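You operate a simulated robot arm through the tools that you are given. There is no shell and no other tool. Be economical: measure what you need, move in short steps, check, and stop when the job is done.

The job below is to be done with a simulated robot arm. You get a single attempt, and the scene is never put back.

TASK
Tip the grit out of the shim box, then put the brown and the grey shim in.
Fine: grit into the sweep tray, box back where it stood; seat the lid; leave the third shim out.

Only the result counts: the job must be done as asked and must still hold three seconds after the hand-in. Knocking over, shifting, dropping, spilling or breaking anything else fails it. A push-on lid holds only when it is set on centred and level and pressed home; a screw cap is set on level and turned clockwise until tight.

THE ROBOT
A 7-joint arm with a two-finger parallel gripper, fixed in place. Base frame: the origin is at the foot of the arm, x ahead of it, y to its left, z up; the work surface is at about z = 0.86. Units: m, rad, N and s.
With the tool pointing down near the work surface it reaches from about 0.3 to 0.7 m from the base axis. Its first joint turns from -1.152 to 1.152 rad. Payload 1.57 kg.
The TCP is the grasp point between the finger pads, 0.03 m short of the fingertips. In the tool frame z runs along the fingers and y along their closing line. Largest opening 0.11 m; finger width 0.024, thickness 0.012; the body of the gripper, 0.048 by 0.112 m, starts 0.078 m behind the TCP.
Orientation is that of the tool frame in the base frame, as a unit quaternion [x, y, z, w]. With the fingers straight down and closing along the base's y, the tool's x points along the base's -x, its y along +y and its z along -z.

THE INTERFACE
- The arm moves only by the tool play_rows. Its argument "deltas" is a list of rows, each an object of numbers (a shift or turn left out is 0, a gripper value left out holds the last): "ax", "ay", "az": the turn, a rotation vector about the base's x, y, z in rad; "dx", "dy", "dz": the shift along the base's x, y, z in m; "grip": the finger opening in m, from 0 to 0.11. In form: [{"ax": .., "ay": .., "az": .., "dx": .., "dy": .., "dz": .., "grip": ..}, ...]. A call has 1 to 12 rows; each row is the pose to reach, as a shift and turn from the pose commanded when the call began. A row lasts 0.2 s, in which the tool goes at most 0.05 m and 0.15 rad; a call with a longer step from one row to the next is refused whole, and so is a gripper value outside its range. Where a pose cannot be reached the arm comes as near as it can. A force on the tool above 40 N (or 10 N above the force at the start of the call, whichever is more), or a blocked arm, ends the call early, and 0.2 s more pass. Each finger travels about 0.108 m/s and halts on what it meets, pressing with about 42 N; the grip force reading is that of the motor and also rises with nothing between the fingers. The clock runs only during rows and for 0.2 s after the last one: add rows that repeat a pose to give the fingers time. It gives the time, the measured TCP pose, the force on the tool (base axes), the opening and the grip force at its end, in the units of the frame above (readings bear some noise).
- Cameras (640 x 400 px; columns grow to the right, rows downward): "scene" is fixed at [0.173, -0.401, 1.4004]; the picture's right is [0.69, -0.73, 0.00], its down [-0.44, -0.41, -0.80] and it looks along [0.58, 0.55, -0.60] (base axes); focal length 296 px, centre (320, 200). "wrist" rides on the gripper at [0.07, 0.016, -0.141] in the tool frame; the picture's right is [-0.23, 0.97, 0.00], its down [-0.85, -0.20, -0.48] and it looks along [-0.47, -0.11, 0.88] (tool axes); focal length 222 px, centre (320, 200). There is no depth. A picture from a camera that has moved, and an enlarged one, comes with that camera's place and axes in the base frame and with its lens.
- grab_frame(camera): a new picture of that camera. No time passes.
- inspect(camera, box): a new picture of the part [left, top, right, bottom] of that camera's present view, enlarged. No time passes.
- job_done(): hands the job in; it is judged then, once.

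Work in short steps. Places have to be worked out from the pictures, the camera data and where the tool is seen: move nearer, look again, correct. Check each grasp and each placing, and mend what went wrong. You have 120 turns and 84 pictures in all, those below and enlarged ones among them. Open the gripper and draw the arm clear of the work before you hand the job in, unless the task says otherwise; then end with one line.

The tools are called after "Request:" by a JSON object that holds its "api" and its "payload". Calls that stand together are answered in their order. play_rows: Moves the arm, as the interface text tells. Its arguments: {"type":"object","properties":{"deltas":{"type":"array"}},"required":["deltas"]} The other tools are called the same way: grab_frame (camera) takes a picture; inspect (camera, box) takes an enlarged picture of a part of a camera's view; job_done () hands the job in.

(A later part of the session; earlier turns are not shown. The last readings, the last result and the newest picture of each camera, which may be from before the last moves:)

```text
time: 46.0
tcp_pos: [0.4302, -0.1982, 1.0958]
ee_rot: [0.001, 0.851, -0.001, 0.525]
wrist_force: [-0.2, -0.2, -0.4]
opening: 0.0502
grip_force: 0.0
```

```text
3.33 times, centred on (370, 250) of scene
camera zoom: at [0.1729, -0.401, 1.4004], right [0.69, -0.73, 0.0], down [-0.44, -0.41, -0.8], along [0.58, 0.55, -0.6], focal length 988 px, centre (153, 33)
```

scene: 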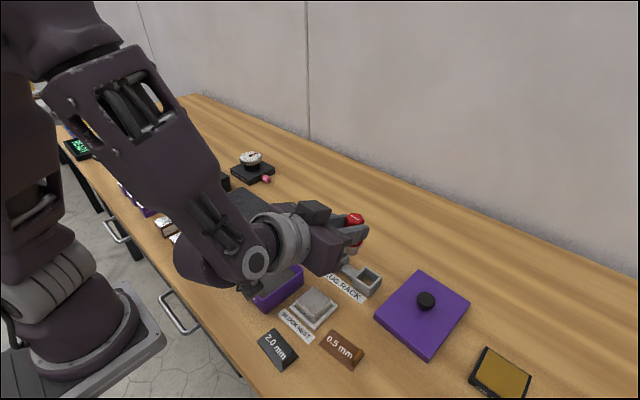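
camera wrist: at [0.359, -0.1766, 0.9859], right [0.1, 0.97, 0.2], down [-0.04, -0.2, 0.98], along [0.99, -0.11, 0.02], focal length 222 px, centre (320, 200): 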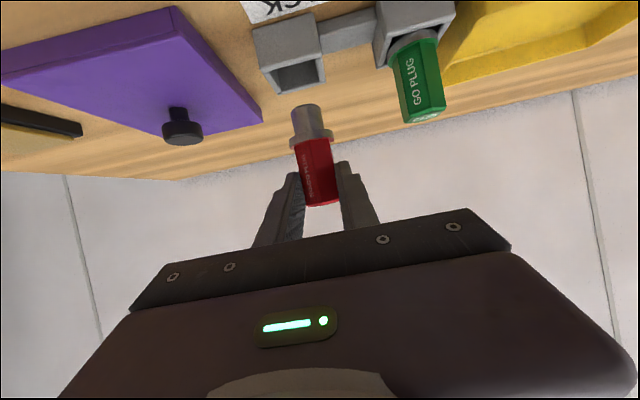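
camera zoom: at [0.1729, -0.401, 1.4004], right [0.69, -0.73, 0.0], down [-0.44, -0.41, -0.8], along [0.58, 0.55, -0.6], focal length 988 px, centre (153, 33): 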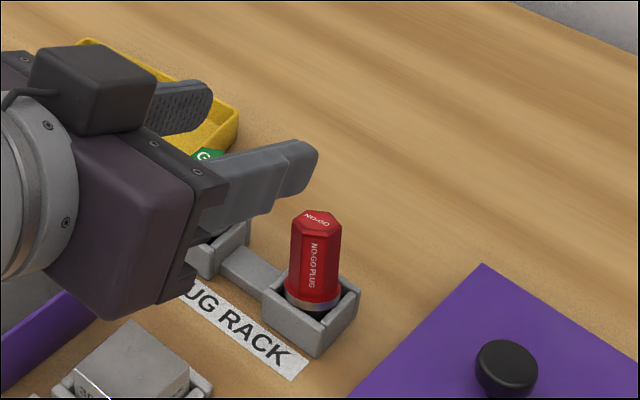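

The red plug is restored. Next is the pour: I'll have the hand come from the robot side, pitched forward, with the wrist away from the plugs. I'll test that reach in free air at a safe height.

Request:
{"api": "play_rows", "payload": {"deltas": [{"dx": 0.01, "dy": 0.03}, {"dx": 0.03, "dy": 0.06}, {"dx": 0.05, "dy": 0.09}, {"ay": -0.12, "dx": 0.07, "dy": 0.12}, {"ay": -0.25, "dx": 0.093, "dy": 0.15}, {"ay": -0.4, "dx": 0.093, "dy": 0.163}, {"ay": -0.55, "dx": 0.093, "dy": 0.163}, {"ay": -0.7, "dx": 0.093, "dy": 0.163}, {"ay": -0.8, "dx": 0.093, "dy": 0.163}, {"ay": -0.8, "dx": 0.093, "dy": 0.163, "dz": -0.02}, {"ay": -0.8, "dx": 0.093, "dy": 0.163, "dz": -0.02}]}}

Request:
{"api": "grab_frame", "payload": {"camera": "scene"}}

```text
time: 48.4
tcp_pos: [0.599, -0.0555, 1.1499]
ee_rot: [0.001, 0.58, -0.001, 0.815]
wrist_force: [-0.9, -0.7, 0.7]
opening: 0.05
grip_force: 0.1
out of reach, approached as far as the arm can: row 4, 5, 6, 7, 8, 9, 10, 11
```

```text
42 pictures are left
```

scene: 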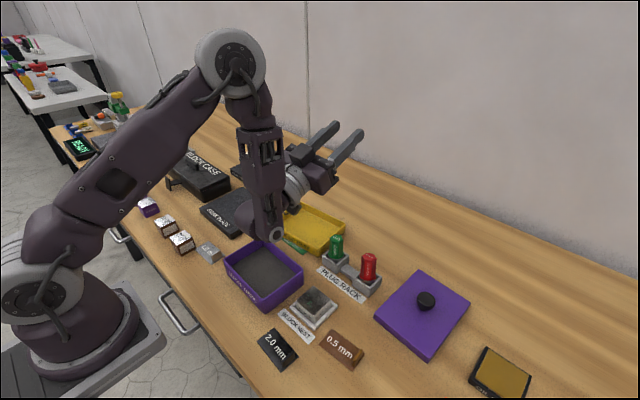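

That pitch is limited, but the mirror of the earlier reachable sideways pose, with the hand on the +y side pointing -y, keeps the wrist over the free area. I'll go back to vertical first.

Request:
{"api": "play_rows", "payload": {"deltas": [{"ay": 0.15}, {"ay": 0.3, "dx": -0.01, "dz": 0.01}, {"ay": 0.45, "dx": -0.03, "dz": 0.02}, {"ay": 0.6, "dx": -0.05, "dz": 0.03}, {"ay": 0.75, "dx": -0.07, "dz": 0.04}, {"ay": 0.9, "dx": -0.09, "dz": 0.05}, {"ay": 1.05, "dx": -0.11, "dz": 0.05}, {"ay": 1.2, "dx": -0.13, "dz": 0.05}, {"ay": 1.35, "dx": -0.15, "dz": 0.05}, {"ay": 1.5, "dx": -0.17, "dz": 0.05}, {"ay": 1.65, "dx": -0.19, "dz": 0.05}, {"ay": 1.8, "dx": -0.2, "dz": 0.05}]}}

Request:
{"api": "play_rows", "payload": {"deltas": [{"ay": 0.108, "grip": 0.09}, {"ay": 0.108}]}}

Request:
{"api": "play_rows", "payload": {"deltas": [{"az": 0.15}, {"az": 0.3}, {"az": 0.45}, {"az": 0.6}, {"az": 0.75}, {"az": 0.9}, {"az": 1.05}, {"az": 1.2}, {"az": 1.35}, {"az": 1.5}, {"az": 1.571}, {"az": 1.571}]}}

Request:
{"api": "grab_frame", "payload": {"camera": "wrist"}}

```text
time: 51.0
tcp_pos: [0.3985, -0.0474, 1.2006]
ee_rot: [0.001, 0.999, -0.001, 0.051]
wrist_force: [0.5, 0.4, -0.7]
opening: 0.0499
grip_force: 0.2
out of reach, approached as far as the arm can: row 6, 7
```

```text
time: 51.6
tcp_pos: [0.3994, -0.0468, 1.1996]
ee_rot: [0.001, 1.0, 0.0, -0.002]
wrist_force: [-0.7, 0.6, 0.4]
opening: 0.0901
grip_force: 0.1
```

```text
time: 54.2
tcp_pos: [0.4003, -0.0469, 1.2]
ee_rot: [-0.707, 0.707, -0.001, -0.002]
wrist_force: [-0.5, 0.8, -0.1]
opening: 0.09
grip_force: 0.0
```

```text
41 pictures are left
camera wrist: at [0.3824, -0.116, 1.3409], right [-0.97, 0.23, 0.0], down [0.2, 0.86, 0.48], along [0.11, 0.46, -0.88], focal length 222 px, centre (320, 200)
```

wrist: 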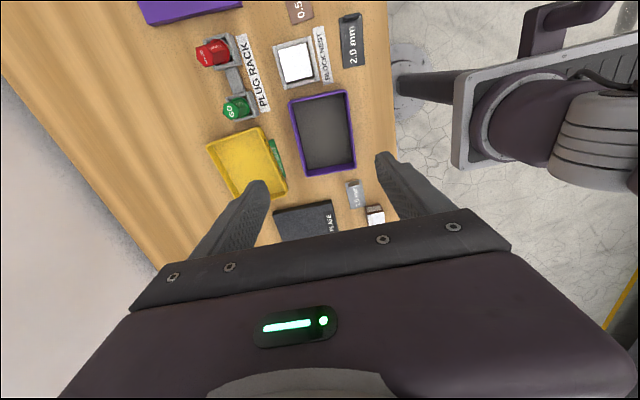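

Yaw +90 is reached, with the box and tray clear below. I'll zoom to measure them.

Request:
{"api": "inspect", "payload": {"camera": "wrist", "box": [200, 70, 380, 210]}}

```text
2.86 times, centred on (290, 140) of wrist
camera zoom: at [0.3824, -0.116, 1.3409], right [-0.97, 0.23, 0.0], down [0.2, 0.86, 0.48], along [0.11, 0.46, -0.88], focal length 635 px, centre (406, 371)
```

zoom: 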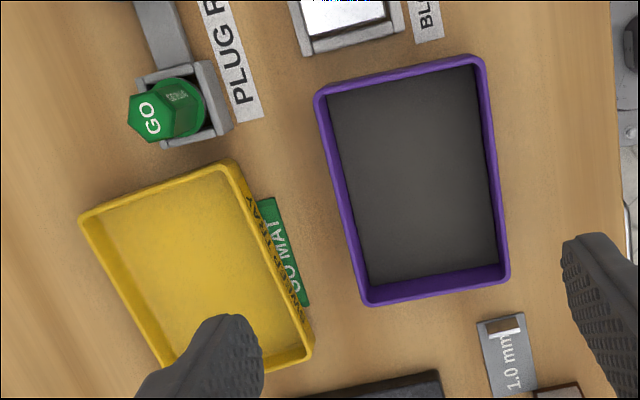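

Measured: box centre ≈(0.398,-0.016), yaw ≈-2°, rim ≈0.897. Tray centre ≈(0.575,0.013). I'll grip the middle of the near (−x) wall with the tool tilted about +0.75 rad. First I move over it and set the tilt.

Request:
{"api": "play_rows", "payload": {"deltas": [{"az": -0.035, "dx": -0.02, "dy": 0.005, "dz": -0.03, "grip": 0.05}, {"az": -0.035, "dx": -0.04, "dy": 0.01, "dz": -0.07}, {"az": -0.035, "dx": -0.053, "dy": 0.018, "dz": -0.11}, {"az": -0.035, "dx": -0.053, "dy": 0.018, "dz": -0.15}, {"az": -0.035, "dx": -0.053, "dy": 0.018, "dz": -0.18}, {"az": -0.035, "dx": -0.053, "dy": 0.018, "dz": -0.18}]}}

Request:
{"api": "play_rows", "payload": {"deltas": [{"ax": 0.15}, {"ax": 0.3}, {"ax": 0.45}, {"ax": 0.6}, {"ax": 0.75, "dz": -0.03}, {"ax": 0.75, "dz": -0.06}, {"ax": 0.75, "dz": -0.06}]}}

Request:
{"api": "grab_frame", "payload": {"camera": "wrist"}}

Request:
{"api": "grab_frame", "payload": {"camera": "scene"}}

```text
time: 55.6
tcp_pos: [0.3472, -0.0298, 1.018]
ee_rot: [-0.695, 0.719, -0.001, 0.0]
wrist_force: [0.5, -0.5, -0.5]
opening: 0.0501
grip_force: 0.1
```

```text
time: 57.2
tcp_pos: [0.3495, -0.0283, 0.9596]
ee_rot: [-0.646, 0.67, 0.262, 0.254]
wrist_force: [-0.3, -0.2, 0.2]
opening: 0.0503
grip_force: 0.0
```

```text
39 pictures are left
camera wrist: at [0.3297, -0.175, 1.016], right [-0.97, 0.19, 0.18], down [0.23, 0.3, 0.93], along [0.13, 0.94, -0.33], focal length 222 px, centre (320, 200)
```

wrist: 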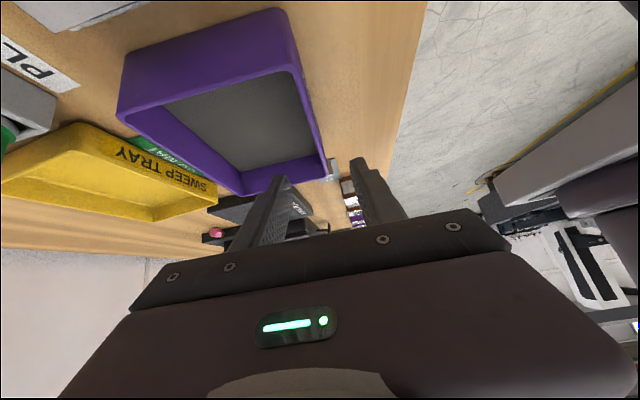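

```text
38 pictures are left
```

scene: 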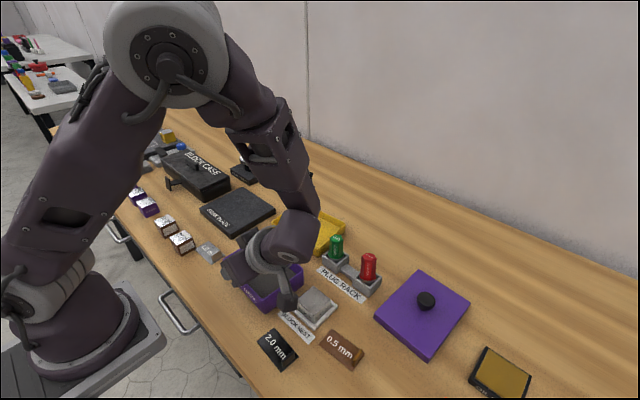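

The wall lies between the fingers. Descending so the tips go ~2 cm below the rim.

Request:
{"api": "play_rows", "payload": {"deltas": [{"dx": -0.0025, "dz": -0.015}, {"dx": -0.0025, "dz": -0.03}, {"dx": -0.0025, "dz": -0.042}, {"dx": -0.0025, "dz": -0.05}, {"dx": -0.0025, "dz": -0.0545}, {"dx": -0.0025, "dz": -0.0545}]}}

Request:
{"api": "grab_frame", "payload": {"camera": "wrist"}}

Request:
{"api": "inspect", "payload": {"camera": "scene", "box": [200, 200, 360, 320]}}

```text
time: 58.6
tcp_pos: [0.3451, -0.0294, 0.9057]
ee_rot: [-0.646, 0.67, 0.263, 0.253]
wrist_force: [-1.5, 0.0, 0.4]
opening: 0.0503
grip_force: 0.0
```

```text
37 pictures are left
camera wrist: at [0.3251, -0.1761, 0.9618], right [-0.97, 0.19, 0.18], down [0.23, 0.3, 0.93], along [0.13, 0.94, -0.33], focal length 222 px, centre (320, 200)
```

wrist: 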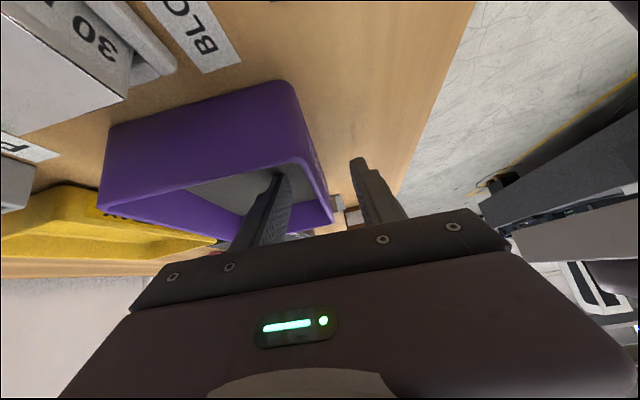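

```text
3.33 times, centred on (280, 260) of scene
camera zoom: at [0.173, -0.401, 1.4004], right [0.69, -0.73, 0.0], down [-0.44, -0.41, -0.8], along [0.58, 0.55, -0.6], focal length 988 px, centre (453, 0)
```

zoom: 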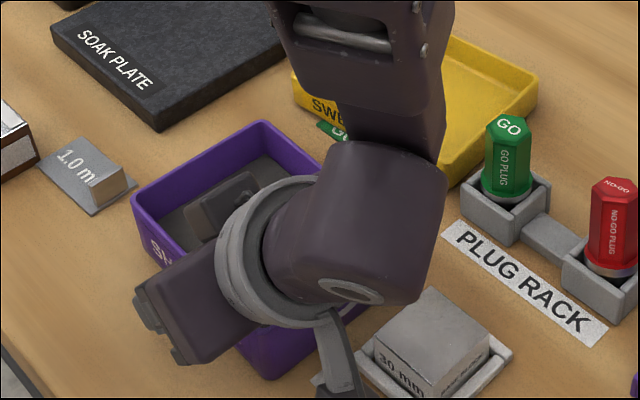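

The inner finger is inside the box and the outer one outside. I'll close on the wall.

Request:
{"api": "play_rows", "payload": {"deltas": [{"grip": 0.035}, {"grip": 0.02}, {"grip": 0.005}, {"grip": 0.0}, {"grip": 0.0}, {"grip": 0.0}]}}

Request:
{"api": "play_rows", "payload": {"deltas": [{"dz": 0.01}, {"dz": 0.03}, {"dz": 0.05}, {"dz": 0.07}, {"dz": 0.07}]}}

Request:
{"api": "grab_frame", "payload": {"camera": "scene"}}

```text
time: 60.0
tcp_pos: [0.3453, -0.0293, 0.9059]
ee_rot: [-0.646, 0.67, 0.262, 0.255]
wrist_force: [-0.9, -2.6, 5.7]
opening: 0.0039
grip_force: 24.3
```

```text
time: 61.2
tcp_pos: [0.3469, -0.03, 0.9733]
ee_rot: [-0.646, 0.67, 0.262, 0.254]
wrist_force: [-0.1, 0.0, -1.7]
opening: 0.0037
grip_force: 24.3
```

```text
35 pictures are left
```

scene: 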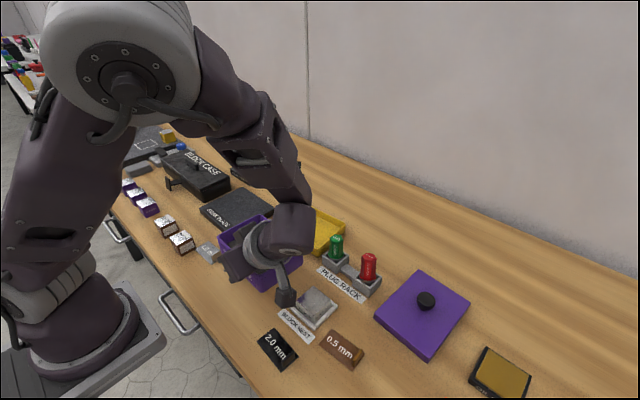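

The box is lifted cleanly. I'll carry it toward the tray, level, raising it and yawing about 0.6 rad so the pour edge fits within the tray.

Request:
{"api": "play_rows", "payload": {"deltas": [{"dz": 0.03, "dx": 0.01}, {"az": 0.1, "dx": 0.03, "dz": 0.06}, {"az": 0.2, "dx": 0.06, "dz": 0.085}, {"az": 0.32, "dx": 0.09, "dz": 0.085}, {"az": 0.46, "dx": 0.12, "dz": 0.085}, {"az": 0.6, "dx": 0.15, "dz": 0.085}, {"az": 0.6, "dx": 0.15, "dz": 0.085}]}}

Request:
{"api": "grab_frame", "payload": {"camera": "scene"}}

```text
time: 62.8
tcp_pos: [0.4965, -0.0294, 1.0599]
ee_rot: [0.815, -0.449, -0.326, -0.165]
wrist_force: [-0.4, -0.1, -1.4]
opening: 0.0039
grip_force: 24.5
```

```text
34 pictures are left
```

scene: 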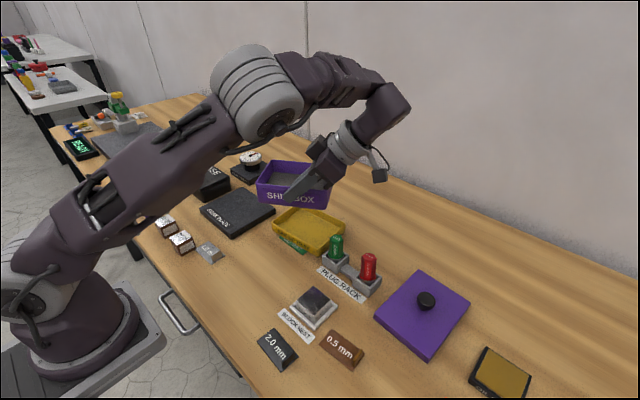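

Level and clear. Begin the roll to 34° while shifting so the pouring lip stays over the tray.

Request:
{"api": "play_rows", "payload": {"deltas": [{"ax": -0.127, "ay": -0.08, "dx": 0.015, "dy": -0.008, "dz": -0.01}, {"ax": -0.254, "ay": -0.16, "dx": 0.03, "dy": -0.016, "dz": -0.02}, {"ax": -0.38, "ay": -0.241, "dx": 0.045, "dy": -0.024, "dz": -0.03}, {"ax": -0.507, "ay": -0.321, "dx": 0.0585, "dy": -0.03, "dz": -0.03}, {"ax": -0.507, "ay": -0.321, "dx": 0.0585, "dy": -0.03, "dz": -0.03}]}}

Request:
{"api": "grab_frame", "payload": {"camera": "scene"}}

```text
time: 64.0
tcp_pos: [0.5545, -0.0591, 1.0287]
ee_rot: [0.872, -0.484, -0.069, -0.025]
wrist_force: [-0.1, -0.5, -1.1]
opening: 0.0034
grip_force: 24.3
```

```text
33 pictures are left
```

scene: 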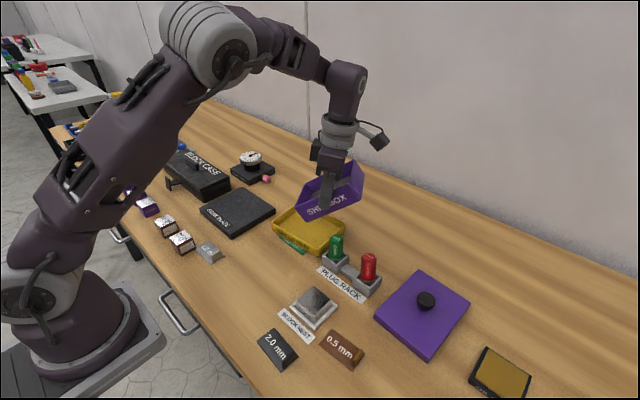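

Good. Continue the roll to ~86°, tracking the lip over the tray.

Request:
{"api": "play_rows", "payload": {"deltas": [{"ax": -0.127, "ay": -0.08, "dx": 0.001, "dy": 0.002, "dz": -0.006}, {"ax": -0.254, "ay": -0.16, "dx": 0.001, "dy": 0.004, "dz": -0.012}, {"ax": -0.38, "ay": -0.241, "dx": -0.005, "dy": 0.014, "dz": -0.013}, {"ax": -0.507, "ay": -0.321, "dx": -0.012, "dy": 0.024, "dz": -0.014}, {"ax": -0.634, "ay": -0.401, "dx": -0.019, "dy": 0.034, "dz": -0.013}, {"ax": -0.76, "ay": -0.481, "dx": -0.027, "dy": 0.045, "dz": -0.012}, {"ax": -0.76, "ay": -0.481, "dx": -0.027, "dy": 0.045, "dz": -0.012}]}}

Request:
{"api": "grab_frame", "payload": {"camera": "scene"}}

```text
time: 65.6
tcp_pos: [0.5267, -0.0153, 1.0161]
ee_rot: [0.81, -0.456, 0.319, 0.186]
wrist_force: [-0.4, 0.1, -1.9]
opening: 0.0034
grip_force: 24.9
```

```text
32 pictures are left
```

scene: 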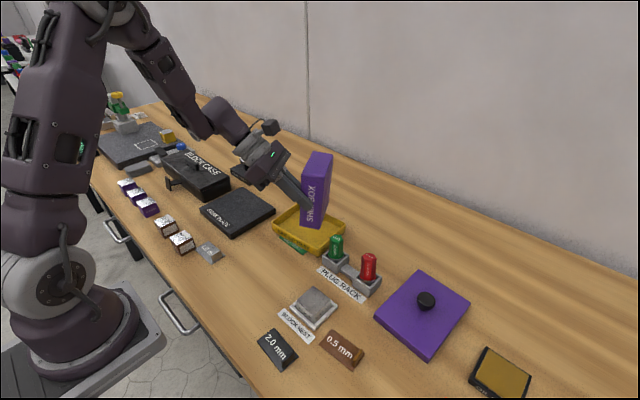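

The lip is over the tray. Rolling on to about 135°.

Request:
{"api": "play_rows", "payload": {"deltas": [{"ax": -0.127, "ay": -0.08, "dx": -0.005, "dy": 0.008}, {"ax": -0.254, "ay": -0.16, "dx": -0.011, "dy": 0.017}, {"ax": -0.38, "ay": -0.241, "dx": -0.017, "dy": 0.026, "dz": -0.003}, {"ax": -0.507, "ay": -0.321, "dx": -0.022, "dy": 0.035, "dz": -0.006}, {"ax": -0.634, "ay": -0.401, "dx": -0.028, "dy": 0.043, "dz": -0.009}, {"ax": -0.718, "ay": -0.455, "dx": -0.033, "dy": 0.051, "dz": -0.012}, {"ax": -0.718, "ay": -0.455, "dx": -0.033, "dy": 0.051, "dz": -0.012}, {"ax": -0.718, "ay": -0.455, "dx": -0.033, "dy": 0.051, "dz": -0.012}, {"ax": -0.718, "ay": -0.455, "dx": -0.033, "dy": 0.051, "dz": -0.012}]}}

Request:
{"api": "grab_frame", "payload": {"camera": "scene"}}

Request:
{"api": "inspect", "payload": {"camera": "scene", "box": [240, 130, 400, 270]}}

```text
time: 67.6
tcp_pos: [0.4936, 0.0374, 1.0039]
ee_rot: [0.603, -0.346, 0.627, 0.351]
wrist_force: [-0.2, 0.8, -1.4]
opening: 0.0034
grip_force: 24.6
```

```text
31 pictures are left
```

scene: 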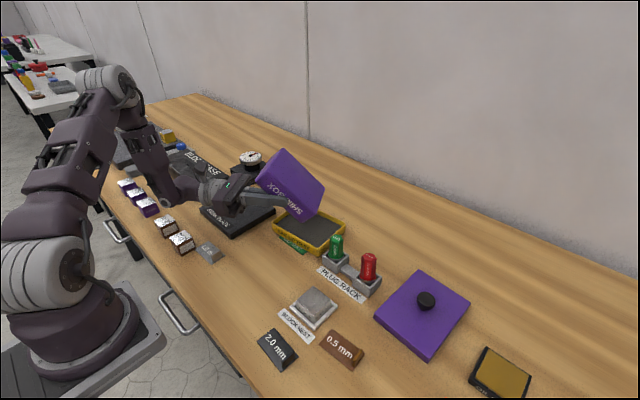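

```text
2.86 times, centred on (320, 200) of scene
camera zoom: at [0.173, -0.401, 1.4004], right [0.69, -0.73, 0.0], down [-0.44, -0.41, -0.8], along [0.58, 0.55, -0.6], focal length 846 px, centre (320, 200)
```

zoom: 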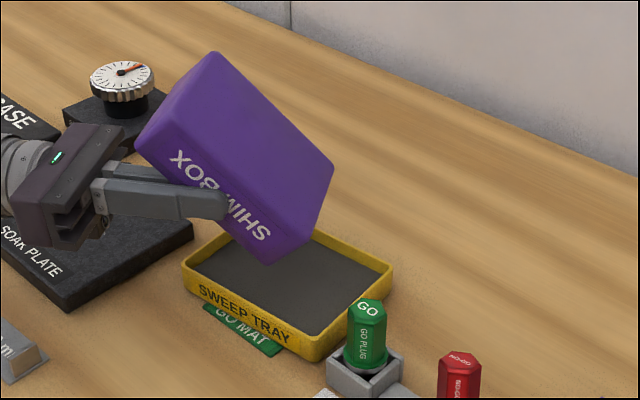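

The grit is in the tray. I'll hold a moment, then roll back along the same path.

Request:
{"api": "play_rows", "payload": {"deltas": [{}, {}, {"ax": 0.123, "ay": 0.078, "dx": 0.005, "dy": -0.008, "dz": 0.003}, {"ax": 0.247, "ay": 0.156, "dx": 0.011, "dy": -0.017, "dz": 0.006}, {"ax": 0.37, "ay": 0.234, "dx": 0.017, "dy": -0.026, "dz": 0.01}, {"ax": 0.493, "ay": 0.312, "dx": 0.022, "dy": -0.035, "dz": 0.012}, {"ax": 0.617, "ay": 0.39, "dx": 0.028, "dy": -0.043, "dz": 0.012}, {"ax": 0.74, "ay": 0.468, "dx": 0.034, "dy": -0.052, "dz": 0.012}, {"ax": 0.863, "ay": 0.546, "dx": 0.041, "dy": -0.062, "dz": 0.014}, {"ax": 0.987, "ay": 0.624, "dx": 0.047, "dy": -0.072, "dz": 0.016}, {"ax": 1.11, "ay": 0.702, "dx": 0.053, "dy": -0.082, "dz": 0.02}, {"ax": 1.233, "ay": 0.78, "dx": 0.06, "dy": -0.091, "dz": 0.025}]}}

Request:
{"api": "play_rows", "payload": {"deltas": [{"ax": 0.123, "ay": 0.078, "dx": -0.005, "dy": 0.005, "dz": 0.01}, {"ax": 0.247, "ay": 0.156, "dx": -0.015, "dy": 0.01, "dz": 0.02}, {"ax": 0.37, "ay": 0.234, "dx": -0.03, "dy": 0.015, "dz": 0.03}, {"ax": 0.493, "ay": 0.312, "dx": -0.045, "dy": 0.02, "dz": 0.03}, {"ax": 0.617, "ay": 0.39, "dx": -0.06, "dy": 0.025, "dz": 0.03}, {"ax": 0.748, "ay": 0.474, "dx": -0.06, "dy": 0.025, "dz": 0.03}, {"ax": 0.748, "ay": 0.474, "dx": -0.06, "dy": 0.025, "dz": 0.03}]}}

```text
time: 70.2
tcp_pos: [0.5533, -0.0556, 1.0311]
ee_rot: [0.871, -0.487, 0.057, 0.044]
wrist_force: [0.3, 0.1, -0.4]
opening: 0.0038
grip_force: 24.5
```

```text
refused: row 6 steps farther than a row can; nothing moved
```

Step sizes fixed; continue leveling the box.

Request:
{"api": "play_rows", "payload": {"deltas": [{"ax": 0.117, "ay": 0.074, "dx": -0.005, "dy": 0.005, "dz": 0.01}, {"ax": 0.234, "ay": 0.148, "dx": -0.015, "dy": 0.01, "dz": 0.02}, {"ax": 0.351, "ay": 0.222, "dx": -0.03, "dy": 0.015, "dz": 0.03}, {"ax": 0.468, "ay": 0.297, "dx": -0.045, "dy": 0.02, "dz": 0.03}, {"ax": 0.585, "ay": 0.371, "dx": -0.057, "dy": 0.025, "dz": 0.03}, {"ax": 0.702, "ay": 0.445, "dx": -0.057, "dy": 0.025, "dz": 0.03}, {"ax": 0.752, "ay": 0.477, "dx": -0.057, "dy": 0.025, "dz": 0.03}, {"ax": 0.752, "ay": 0.477, "dx": -0.057, "dy": 0.025, "dz": 0.03}]}}

Request:
{"api": "grab_frame", "payload": {"camera": "scene"}}

```text
time: 72.0
tcp_pos: [0.4952, -0.0293, 1.0609]
ee_rot: [0.815, -0.45, -0.327, -0.165]
wrist_force: [0.6, 0.0, -1.8]
opening: 0.0037
grip_force: 24.9
```

```text
29 pictures are left
```

scene: 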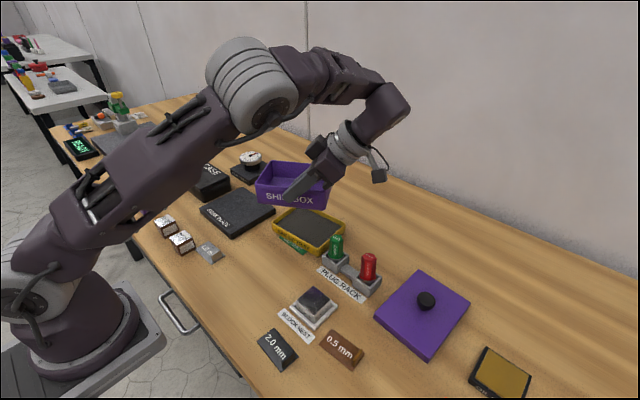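

Back level with the same orientation. I'll retrace to above the box's original spot, yawing back.

Request:
{"api": "play_rows", "payload": {"deltas": [{"az": -0.14, "dx": -0.03}, {"az": -0.28, "dx": -0.06}, {"az": -0.42, "dx": -0.09}, {"az": -0.54, "dx": -0.12}, {"az": -0.6, "dx": -0.15}, {"az": -0.6, "dx": -0.15, "dz": -0.04}, {"az": -0.6, "dx": -0.15, "dz": -0.08}, {"az": -0.6, "dx": -0.15, "dz": -0.115}, {"az": -0.6, "dx": -0.15, "dz": -0.135}, {"az": -0.6, "dx": -0.15, "dz": -0.135}]}}

```text
time: 74.2
tcp_pos: [0.3459, -0.0289, 0.9248]
ee_rot: [-0.647, 0.67, 0.263, 0.253]
wrist_force: [-0.2, 0.2, -1.2]
opening: 0.0037
grip_force: 24.3
```

Pose matches the grasp pose, 19 mm above. Lowering gently to seat the box, then releasing.

Request:
{"api": "play_rows", "payload": {"deltas": [{"dz": -0.008}, {"dz": -0.013}, {"dz": -0.016}, {"dz": -0.018}, {"dz": -0.0195}, {"dz": -0.0195}]}}

```text
time: 75.6
tcp_pos: [0.3456, -0.0303, 0.906]
ee_rot: [-0.647, 0.67, 0.263, 0.253]
wrist_force: [-0.5, -2.0, 6.3]
opening: 0.0041
grip_force: 25.1
```

Contact force is the same as at the original grasp, so the box is seated. I'll open and rise vertically.

Request:
{"api": "play_rows", "payload": {"deltas": [{"grip": 0.015}, {"grip": 0.03}, {"grip": 0.04}, {"grip": 0.04}, {"dz": 0.02}, {"dz": 0.05}, {"dz": 0.09}, {"dz": 0.13}, {"dz": 0.13}]}}

Request:
{"api": "play_rows", "payload": {"deltas": [{"ax": -0.15, "dz": 0.02}, {"ax": -0.3, "dz": 0.04}, {"ax": -0.45, "dx": 0.02, "dy": 0.02, "dz": 0.06}, {"ax": -0.6, "dx": 0.04, "dy": 0.04, "dz": 0.06}, {"ax": -0.75, "dx": 0.06, "dy": 0.06, "dz": 0.06}, {"ax": -0.76, "dx": 0.06, "dy": 0.06, "dz": 0.06}]}}

Request:
{"api": "grab_frame", "payload": {"camera": "wrist"}}

Request:
{"api": "grab_frame", "payload": {"camera": "scene"}}

```text
time: 77.6
tcp_pos: [0.3458, -0.0296, 1.0342]
ee_rot: [-0.647, 0.67, 0.263, 0.253]
wrist_force: [0.0, 1.3, -1.0]
opening: 0.0398
grip_force: 0.0
```

```text
time: 79.0
tcp_pos: [0.4056, 0.0296, 1.0975]
ee_rot: [-0.695, 0.719, -0.005, -0.005]
wrist_force: [-0.2, 0.7, 0.9]
opening: 0.0399
grip_force: 0.1
```

```text
28 pictures are left
camera wrist: at [0.3863, -0.0356, 1.2387], right [-0.97, 0.26, 0.0], down [0.23, 0.85, 0.47], along [0.13, 0.45, -0.88], focal length 222 px, centre (320, 200)
```

wrist: 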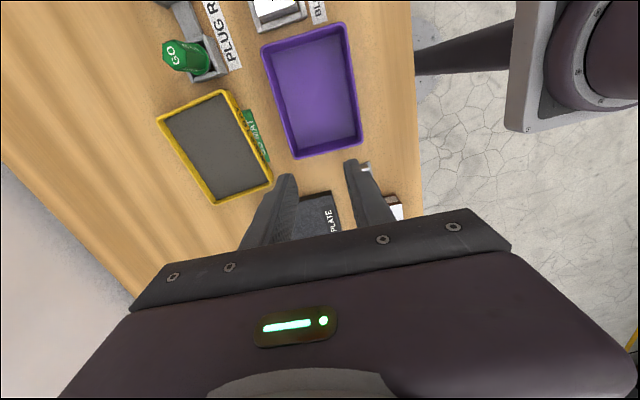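

```text
27 pictures are left
```

scene: 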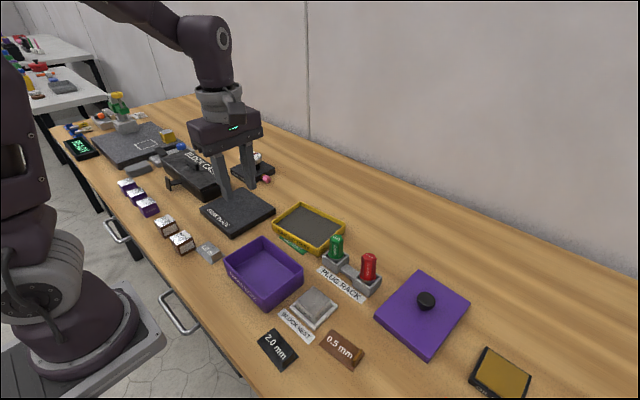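

The box is empty and back in place. Next is the grey (1.0 mm) shim at about (0.353,0.12). I'll return to home yaw and look at it from nearer.

Request:
{"api": "play_rows", "payload": {"deltas": [{"az": -0.145, "dy": 0.01}, {"az": -0.29, "dy": 0.02}, {"az": -0.435, "dx": -0.005, "dy": 0.03}, {"az": -0.58, "dx": -0.01, "dy": 0.04}, {"az": -0.725, "dx": -0.015, "dy": 0.05}, {"az": -0.87, "dx": -0.02, "dy": 0.06}, {"az": -1.015, "dx": -0.025, "dy": 0.07}, {"az": -1.16, "dx": -0.03, "dy": 0.08}, {"az": -1.305, "dx": -0.035, "dy": 0.085}, {"az": -1.45, "dx": -0.04, "dy": 0.085}, {"az": -1.536, "dx": -0.04, "dy": 0.085}, {"az": -1.536, "dx": -0.04, "dy": 0.085}]}}

Request:
{"api": "play_rows", "payload": {"deltas": [{"ax": 0.014, "dz": -0.03}, {"ax": 0.014, "dz": -0.06}, {"ax": 0.014, "dz": -0.06}]}}

Request:
{"api": "inspect", "payload": {"camera": "wrist", "box": [200, 30, 440, 230]}}

```text
time: 81.6
tcp_pos: [0.3667, 0.1155, 1.0959]
ee_rot: [0.002, 1.0, -0.001, -0.006]
wrist_force: [-0.1, 1.0, -0.2]
opening: 0.0402
grip_force: 0.0
```

```text
time: 82.4
tcp_pos: [0.3671, 0.1168, 1.036]
ee_rot: [0.001, 1.0, 0.006, -0.006]
wrist_force: [0.6, -0.3, -0.7]
opening: 0.0397
grip_force: 0.0
```

```text
2.00 times, centred on (320, 130) of wrist
camera zoom: at [0.2983, 0.132, 1.1786], right [0.23, 0.97, 0.01], down [0.86, -0.21, 0.46], along [0.45, -0.1, -0.89], focal length 444 px, centre (320, 340)
```

zoom: 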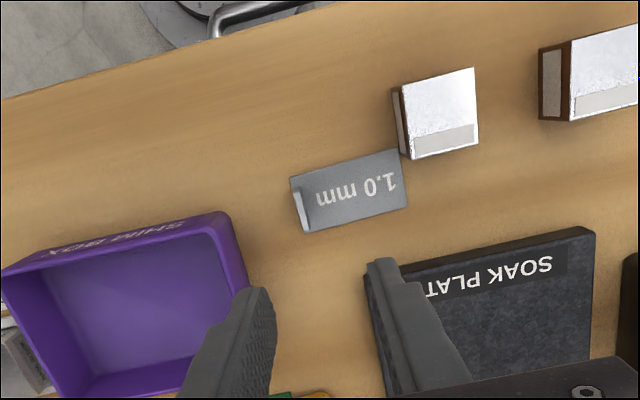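

Grey tab is at about (0.354,0.109), a thin fin across x. I'll fix the small tilt, centre over the tab and come down partway with the fingers 30 mm apart.

Request:
{"api": "play_rows", "payload": {"deltas": [{"ax": -0.012, "ay": -0.012, "dx": -0.013, "dy": -0.008, "dz": -0.03, "grip": 0.035}, {"ax": -0.012, "ay": -0.012, "dx": -0.013, "dy": -0.008, "dz": -0.07}, {"ax": -0.012, "ay": -0.012, "dx": -0.013, "dy": -0.008, "dz": -0.106}, {"ax": -0.012, "ay": -0.012, "dx": -0.013, "dy": -0.008, "dz": -0.106}]}}

Request:
{"api": "inspect", "payload": {"camera": "wrist", "box": [200, 60, 440, 260]}}

```text
time: 83.4
tcp_pos: [0.3545, 0.1074, 0.9294]
ee_rot: [0.001, 1.0, 0.0, 0.0]
wrist_force: [1.0, 0.4, 0.9]
opening: 0.0351
grip_force: 0.1
```

```text
2.00 times, centred on (320, 160) of wrist
camera zoom: at [0.2834, 0.1243, 1.0708], right [0.23, 0.97, 0.0], down [0.85, -0.2, 0.48], along [0.47, -0.11, -0.88], focal length 444 px, centre (320, 280)
```

zoom: 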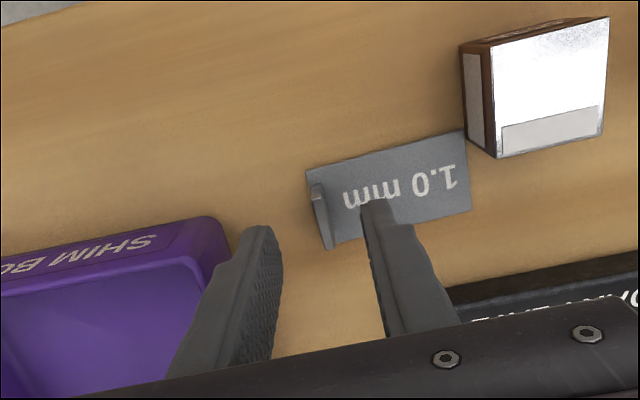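

Tab is centred. Descend and close.

Request:
{"api": "play_rows", "payload": {"deltas": [{"dy": 0.001, "dz": -0.012}, {"dy": 0.001, "dz": -0.022}, {"dy": 0.001, "dz": -0.0295}, {"dy": 0.001, "dz": -0.0295}, {"dy": 0.001, "dz": -0.0295, "grip": 0.02}, {"dy": 0.001, "dz": -0.0295, "grip": 0.0}, {"dy": 0.001, "dz": -0.0295, "grip": 0.0}, {"dy": 0.001, "dz": -0.0295, "grip": 0.0}]}}

Request:
{"api": "play_rows", "payload": {"deltas": [{"dz": 0.02}, {"dz": 0.06}, {"dz": 0.09}, {"dz": 0.09}]}}

Request:
{"api": "grab_frame", "payload": {"camera": "wrist"}}

```text
time: 85.2
tcp_pos: [0.3536, 0.1097, 0.8995]
ee_rot: [0.0, 1.0, 0.001, 0.0]
wrist_force: [-0.6, -0.7, 0.3]
opening: 0.0042
grip_force: 25.2
```

```text
time: 86.2
tcp_pos: [0.3558, 0.1079, 0.991]
ee_rot: [0.001, 1.0, 0.0, 0.0]
wrist_force: [-0.1, -0.1, -1.1]
opening: 0.0044
grip_force: 24.9
```

```text
24 pictures are left
camera wrist: at [0.2847, 0.1239, 1.1321], right [0.23, 0.97, 0.0], down [0.85, -0.2, 0.48], along [0.47, -0.11, -0.88], focal length 222 px, centre (320, 200)
```

wrist: 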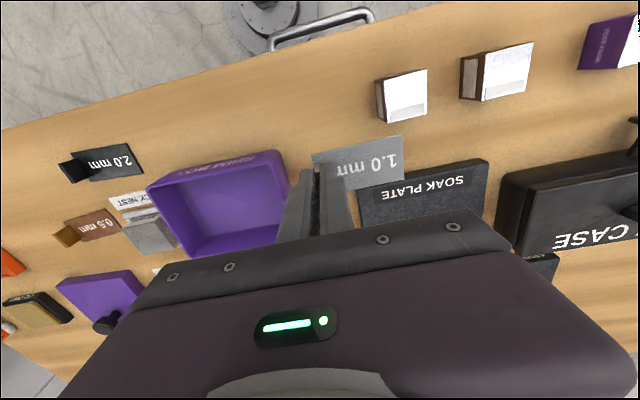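

Grey shim is held level. Carry it over the box, near-side half, then lower to just above the floor.

Request:
{"api": "play_rows", "payload": {"deltas": [{"dx": 0.006, "dy": -0.04}, {"dx": 0.012, "dy": -0.085}, {"az": -0.04, "dx": 0.021, "dy": -0.13}, {"az": -0.04, "dx": 0.021, "dy": -0.153}, {"az": -0.04, "dx": 0.021, "dy": -0.153, "dz": -0.03}, {"az": -0.04, "dx": 0.021, "dy": -0.153, "dz": -0.055}, {"az": -0.04, "dx": 0.021, "dy": -0.153, "dz": -0.055}]}}

Request:
{"api": "grab_frame", "payload": {"camera": "wrist"}}

Request:
{"api": "inspect", "payload": {"camera": "scene", "box": [200, 200, 360, 320]}}

```text
time: 87.8
tcp_pos: [0.3741, -0.0437, 0.934]
ee_rot: [0.021, 1.0, 0.002, -0.001]
wrist_force: [0.0, -0.5, -0.4]
opening: 0.0042
grip_force: 24.6
```

```text
23 pictures are left
camera wrist: at [0.3043, -0.0252, 1.0753], right [0.27, 0.96, 0.0], down [0.85, -0.24, 0.48], along [0.46, -0.13, -0.88], focal length 222 px, centre (320, 200)
```

wrist: 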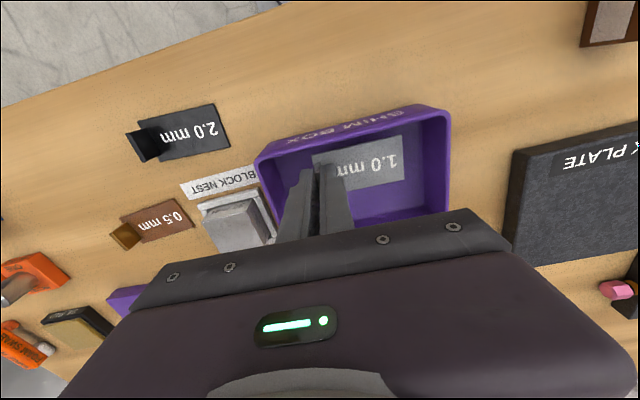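

```text
3.33 times, centred on (280, 260) of scene
camera zoom: at [0.173, -0.401, 1.4004], right [0.69, -0.73, 0.0], down [-0.44, -0.41, -0.8], along [0.58, 0.55, -0.6], focal length 988 px, centre (453, 0)
```

zoom: 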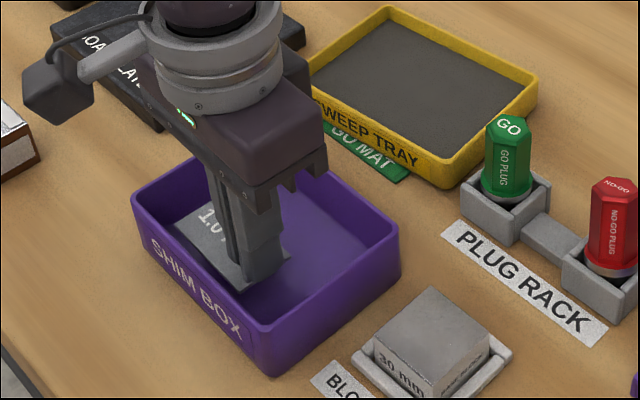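

Shift 3 mm from the near wall and lower to the floor.

Request:
{"api": "play_rows", "payload": {"deltas": [{"dx": 0.003}, {"dx": 0.003, "dz": -0.012}, {"dx": 0.003, "dz": -0.022}, {"dx": 0.003, "dz": -0.028}, {"dx": 0.003, "dz": -0.03}, {"dx": 0.003, "dz": -0.032}, {"dx": 0.003, "dz": -0.034}]}}

```text
time: 89.4
tcp_pos: [0.3767, -0.0444, 0.9019]
ee_rot: [0.021, 1.0, 0.001, 0.0]
wrist_force: [-0.5, -2.9, 16.8]
opening: 0.0046
grip_force: 24.5
```

Contact with the floor. Release and rise.

Request:
{"api": "play_rows", "payload": {"deltas": [{"dz": 0.001, "grip": 0.012}, {"dz": 0.001, "grip": 0.025}, {"dz": 0.001, "grip": 0.025}, {"dz": 0.02}, {"dz": 0.06}, {"dz": 0.1}, {"dz": 0.14}, {"dz": 0.14}]}}

Request:
{"api": "play_rows", "payload": {"deltas": [{"az": 0.04, "dx": 0.01, "dy": -0.04}, {"az": 0.04, "dx": 0.02, "dy": -0.085}, {"az": 0.04, "dx": 0.025, "dy": -0.13}, {"az": 0.04, "dx": 0.025, "dy": -0.175}, {"az": 0.04, "dx": 0.025, "dy": -0.21}, {"az": 0.04, "dx": 0.025, "dy": -0.21}]}}

Request:
{"api": "grab_frame", "payload": {"camera": "wrist"}}

Request:
{"api": "inspect", "payload": {"camera": "wrist", "box": [200, 30, 440, 230]}}

```text
time: 91.2
tcp_pos: [0.3783, -0.0443, 1.0449]
ee_rot: [0.021, 1.0, 0.0, 0.0]
wrist_force: [-0.6, -0.2, 0.2]
opening: 0.0249
grip_force: 0.0
```

```text
time: 92.6
tcp_pos: [0.402, -0.2545, 1.0439]
ee_rot: [0.001, 1.0, 0.001, -0.001]
wrist_force: [0.5, 0.4, -0.3]
opening: 0.0251
grip_force: 0.0
```

```text
21 pictures are left
camera wrist: at [0.3306, -0.2374, 1.1854], right [0.23, 0.97, 0.0], down [0.86, -0.2, 0.48], along [0.47, -0.11, -0.88], focal length 222 px, centre (320, 200)
```

wrist: 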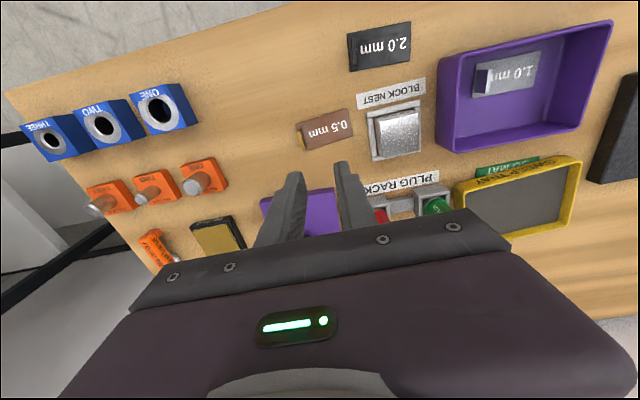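

```text
2.00 times, centred on (320, 130) of wrist
camera zoom: at [0.3306, -0.2374, 1.1854], right [0.23, 0.97, 0.0], down [0.86, -0.2, 0.48], along [0.47, -0.11, -0.88], focal length 444 px, centre (320, 340)
```

zoom: 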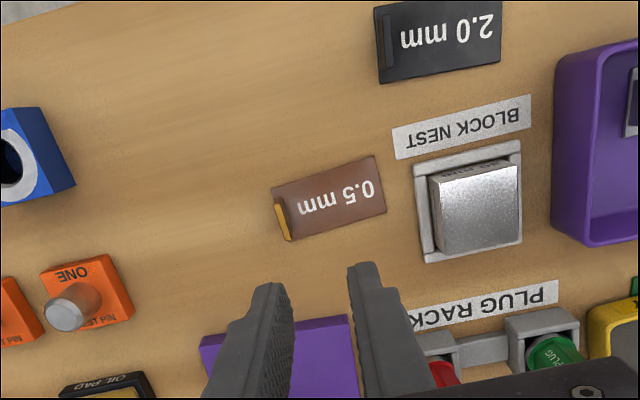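

Brown tab is at about (0.397,-0.279) with the shim yawed ~4°. Align over it and come partway down.

Request:
{"api": "play_rows", "payload": {"deltas": [{"az": 0.07, "dx": -0.005, "dy": -0.0245, "dz": -0.03, "grip": 0.035}, {"az": 0.07, "dx": -0.005, "dy": -0.0245, "dz": -0.07}, {"az": 0.07, "dx": -0.005, "dy": -0.0245, "dz": -0.113}, {"az": 0.07, "dx": -0.005, "dy": -0.0245, "dz": -0.113}]}}

Request:
{"api": "inspect", "payload": {"camera": "wrist", "box": [200, 60, 440, 260]}}

```text
time: 93.6
tcp_pos: [0.395, -0.2794, 0.929]
ee_rot: [-0.034, 0.999, 0.001, 0.0]
wrist_force: [-0.3, -0.5, 0.2]
opening: 0.0349
grip_force: 0.1
```

```text
2.00 times, centred on (320, 160) of wrist
camera zoom: at [0.3228, -0.2672, 1.0704], right [0.16, 0.99, 0.0], down [0.87, -0.14, 0.48], along [0.47, -0.08, -0.88], focal length 444 px, centre (320, 280)
```

zoom: 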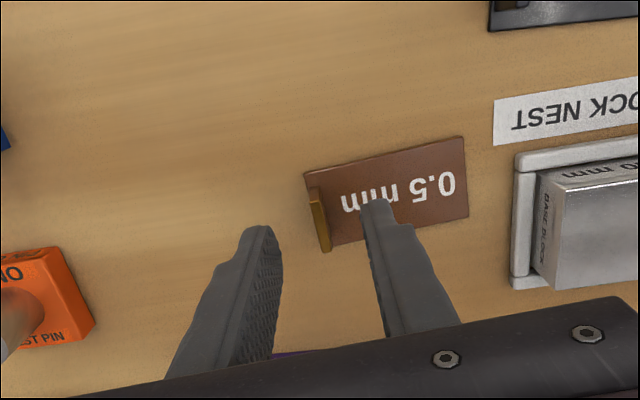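

Tab is centred as before. Descend, close and lift.

Request:
{"api": "play_rows", "payload": {"deltas": [{"dx": 0.001, "dz": -0.012}, {"dx": 0.001, "dz": -0.022}, {"dx": 0.001, "dz": -0.0295}, {"dx": 0.001, "dz": -0.0295}, {"dx": 0.001, "dz": -0.0295, "grip": 0.02}, {"dx": 0.001, "dz": -0.0295, "grip": 0.0}, {"dx": 0.001, "dz": -0.0295, "grip": 0.0}, {"dx": 0.001, "dz": -0.0295, "grip": 0.0}]}}

Request:
{"api": "play_rows", "payload": {"deltas": [{"dz": 0.02}, {"dz": 0.06}, {"dz": 0.1}, {"dz": 0.13}, {"dz": 0.13}]}}

Request:
{"api": "grab_frame", "payload": {"camera": "wrist"}}

```text
time: 95.4
tcp_pos: [0.3973, -0.2787, 0.899]
ee_rot: [-0.034, 0.999, 0.001, 0.0]
wrist_force: [0.1, -0.7, 0.3]
opening: 0.0043
grip_force: 24.9
```

```text
time: 96.6
tcp_pos: [0.3995, -0.2795, 1.0293]
ee_rot: [-0.034, 0.999, 0.001, 0.0]
wrist_force: [0.0, 0.1, -1.6]
opening: 0.0042
grip_force: 24.8
```

```text
18 pictures are left
camera wrist: at [0.3266, -0.2677, 1.1717], right [0.16, 0.99, 0.0], down [0.87, -0.14, 0.48], along [0.47, -0.08, -0.88], focal length 222 px, centre (320, 200)
```

wrist: 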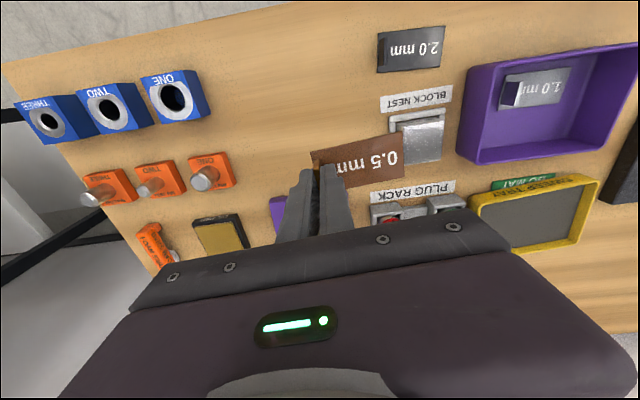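

Brown shim is held. Carry over the box to the far-side half, aligned with the box, lower to just above rim depth, and check.

Request:
{"api": "play_rows", "payload": {"deltas": [{"dx": 0.005, "dy": 0.045}, {"dx": 0.01, "dy": 0.09}, {"az": -0.06, "dx": 0.018, "dy": 0.135}, {"az": -0.11, "dx": 0.024, "dy": 0.18}, {"az": -0.11, "dx": 0.024, "dy": 0.22}, {"az": -0.11, "dx": 0.024, "dy": 0.235}, {"az": -0.11, "dx": 0.024, "dy": 0.235, "dz": -0.04}, {"az": -0.11, "dx": 0.024, "dy": 0.235, "dz": -0.08}, {"az": -0.11, "dx": 0.024, "dy": 0.235, "dz": -0.09}, {"az": -0.11, "dx": 0.024, "dy": 0.235, "dz": -0.09}]}}

Request:
{"api": "grab_frame", "payload": {"camera": "wrist"}}

```text
time: 98.8
tcp_pos: [0.423, -0.0449, 0.9387]
ee_rot: [0.021, 1.0, 0.0, 0.0]
wrist_force: [-0.8, 0.3, -0.5]
opening: 0.0043
grip_force: 24.4
```

```text
17 pictures are left
camera wrist: at [0.3517, -0.0258, 1.0805], right [0.27, 0.96, 0.0], down [0.85, -0.24, 0.48], along [0.46, -0.13, -0.88], focal length 222 px, centre (320, 200)
```

wrist: 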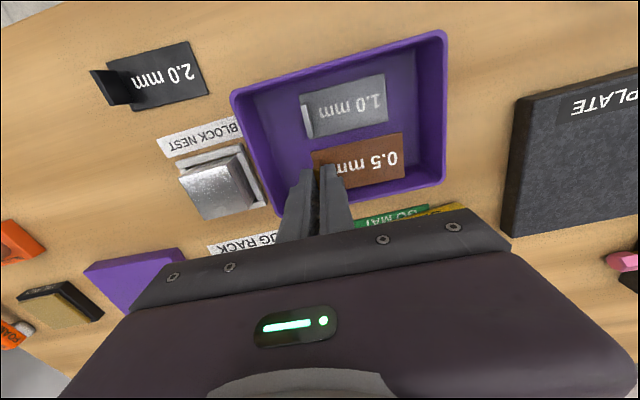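

Clear of the grey shim and the far wall. Lower to the floor.

Request:
{"api": "play_rows", "payload": {"deltas": [{"dz": -0.012}, {"dz": -0.024}, {"dz": -0.031}, {"dz": -0.034}, {"dz": -0.036}, {"dz": -0.038}]}}

```text
time: 100.2
tcp_pos: [0.4222, -0.0458, 0.9014]
ee_rot: [0.02, 1.0, 0.001, 0.001]
wrist_force: [1.1, 2.8, 15.8]
opening: 0.0046
grip_force: 25.7
```

Seated on the floor. Release, rise, and go to view the box and lid.

Request:
{"api": "play_rows", "payload": {"deltas": [{"dz": 0.001, "grip": 0.012}, {"dz": 0.001, "grip": 0.025}, {"dz": 0.001, "grip": 0.025}, {"dz": 0.02}, {"dz": 0.06}, {"dz": 0.1}, {"dz": 0.15}, {"dz": 0.18}, {"dz": 0.18}]}}

Request:
{"api": "play_rows", "payload": {"deltas": [{"az": 0.04, "dx": 0.01, "dy": -0.04, "grip": 0.06}, {"az": 0.04, "dx": 0.03, "dy": -0.08}, {"az": 0.04, "dx": 0.06, "dy": -0.12}, {"az": 0.04, "dx": 0.09, "dy": -0.15}, {"az": 0.04, "dx": 0.09, "dy": -0.19}, {"az": 0.04, "dx": 0.09, "dy": -0.22}, {"az": 0.04, "dx": 0.09, "dy": -0.22}]}}

Request:
{"api": "grab_frame", "payload": {"camera": "wrist"}}

Request:
{"api": "inspect", "payload": {"camera": "scene", "box": [200, 200, 360, 320]}}

```text
time: 102.2
tcp_pos: [0.4229, -0.0428, 1.0807]
ee_rot: [0.021, 1.0, 0.0, 0.0]
wrist_force: [-0.1, -0.3, -0.5]
opening: 0.0252
grip_force: 0.1
```

```text
time: 103.8
tcp_pos: [0.5109, -0.2656, 1.0826]
ee_rot: [0.001, 1.0, 0.001, -0.001]
wrist_force: [0.6, 0.3, -0.1]
opening: 0.0604
grip_force: 0.0
```

```text
16 pictures are left
camera wrist: at [0.4411, -0.2487, 1.2245], right [0.23, 0.97, 0.0], down [0.86, -0.2, 0.48], along [0.47, -0.11, -0.88], focal length 222 px, centre (320, 200)
```

wrist: 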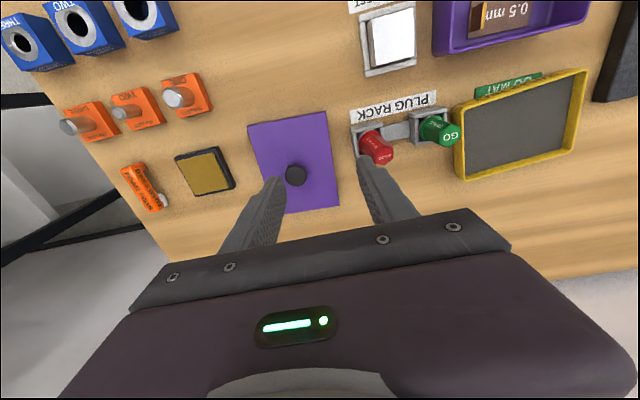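

```text
3.33 times, centred on (280, 260) of scene
camera zoom: at [0.1729, -0.401, 1.4004], right [0.69, -0.73, 0.0], down [-0.44, -0.41, -0.8], along [0.58, 0.55, -0.6], focal length 988 px, centre (453, 0)
```

zoom: 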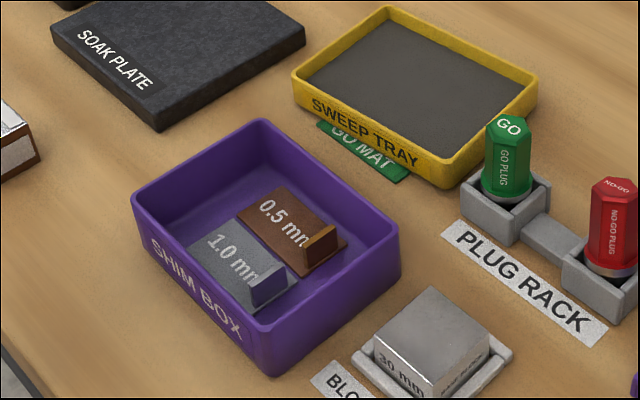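

Both shims lie flat in the box. Next, the lid: zoom for its size, yaw and knob.

Request:
{"api": "inspect", "payload": {"camera": "wrist", "box": [220, 90, 380, 230]}}

```text
2.86 times, centred on (300, 160) of wrist
camera zoom: at [0.4411, -0.2487, 1.2245], right [0.23, 0.97, 0.0], down [0.86, -0.2, 0.48], along [0.47, -0.11, -0.88], focal length 635 px, centre (377, 314)
```

zoom: 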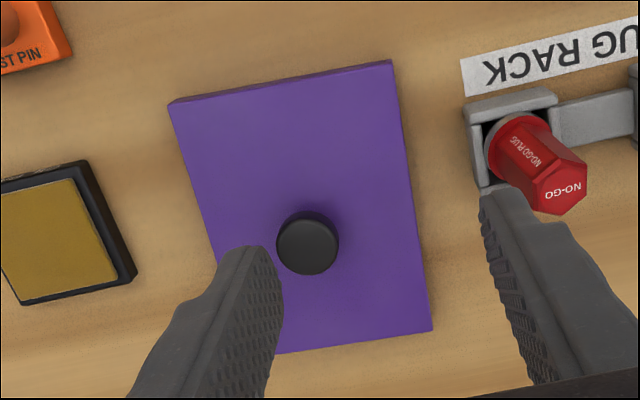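

Lid is ~0.12×0.16, long side along x, yaw ≈-3.3°, with the knob at ≈(0.559,-0.314). It needs a ~+91° turn to match the box. Move over the knob.

Request:
{"api": "play_rows", "payload": {"deltas": [{"az": -0.058, "dx": 0.016, "dy": -0.016, "dz": -0.02}, {"az": -0.058, "dx": 0.032, "dy": -0.032, "dz": -0.05}, {"az": -0.058, "dx": 0.048, "dy": -0.049, "dz": -0.09}, {"az": -0.058, "dx": 0.048, "dy": -0.049, "dz": -0.13}, {"az": -0.058, "dx": 0.048, "dy": -0.049, "dz": -0.145}, {"az": -0.058, "dx": 0.048, "dy": -0.049, "dz": -0.145}]}}

Request:
{"api": "inspect", "payload": {"camera": "wrist", "box": [200, 40, 440, 260]}}

Request:
{"api": "inspect", "payload": {"camera": "scene", "box": [350, 220, 510, 360]}}

```text
time: 105.2
tcp_pos: [0.5606, -0.3136, 0.9346]
ee_rot: [0.029, 1.0, 0.001, 0.0]
wrist_force: [0.4, 0.2, -0.1]
opening: 0.0599
grip_force: 0.0
```

```text
1.82 times, centred on (320, 150) of wrist
camera zoom: at [0.4903, -0.2931, 1.0756], right [0.29, 0.96, 0.0], down [0.84, -0.25, 0.48], along [0.46, -0.14, -0.88], focal length 404 px, centre (320, 291)
```

zoom: 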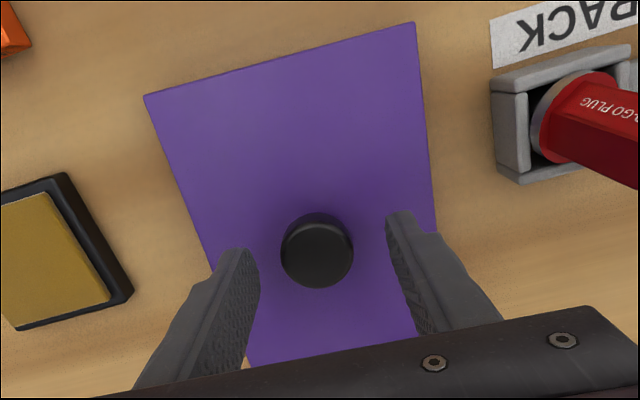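

```text
2.86 times, centred on (430, 290) of scene
camera zoom: at [0.173, -0.401, 1.4004], right [0.69, -0.73, 0.0], down [-0.44, -0.41, -0.8], along [0.58, 0.55, -0.6], focal length 846 px, centre (6, -57)
```

zoom: 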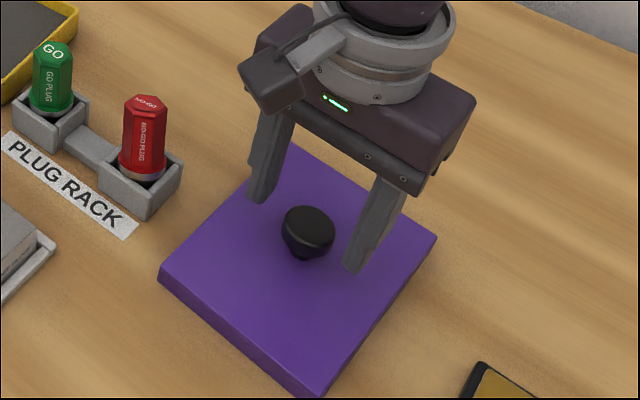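

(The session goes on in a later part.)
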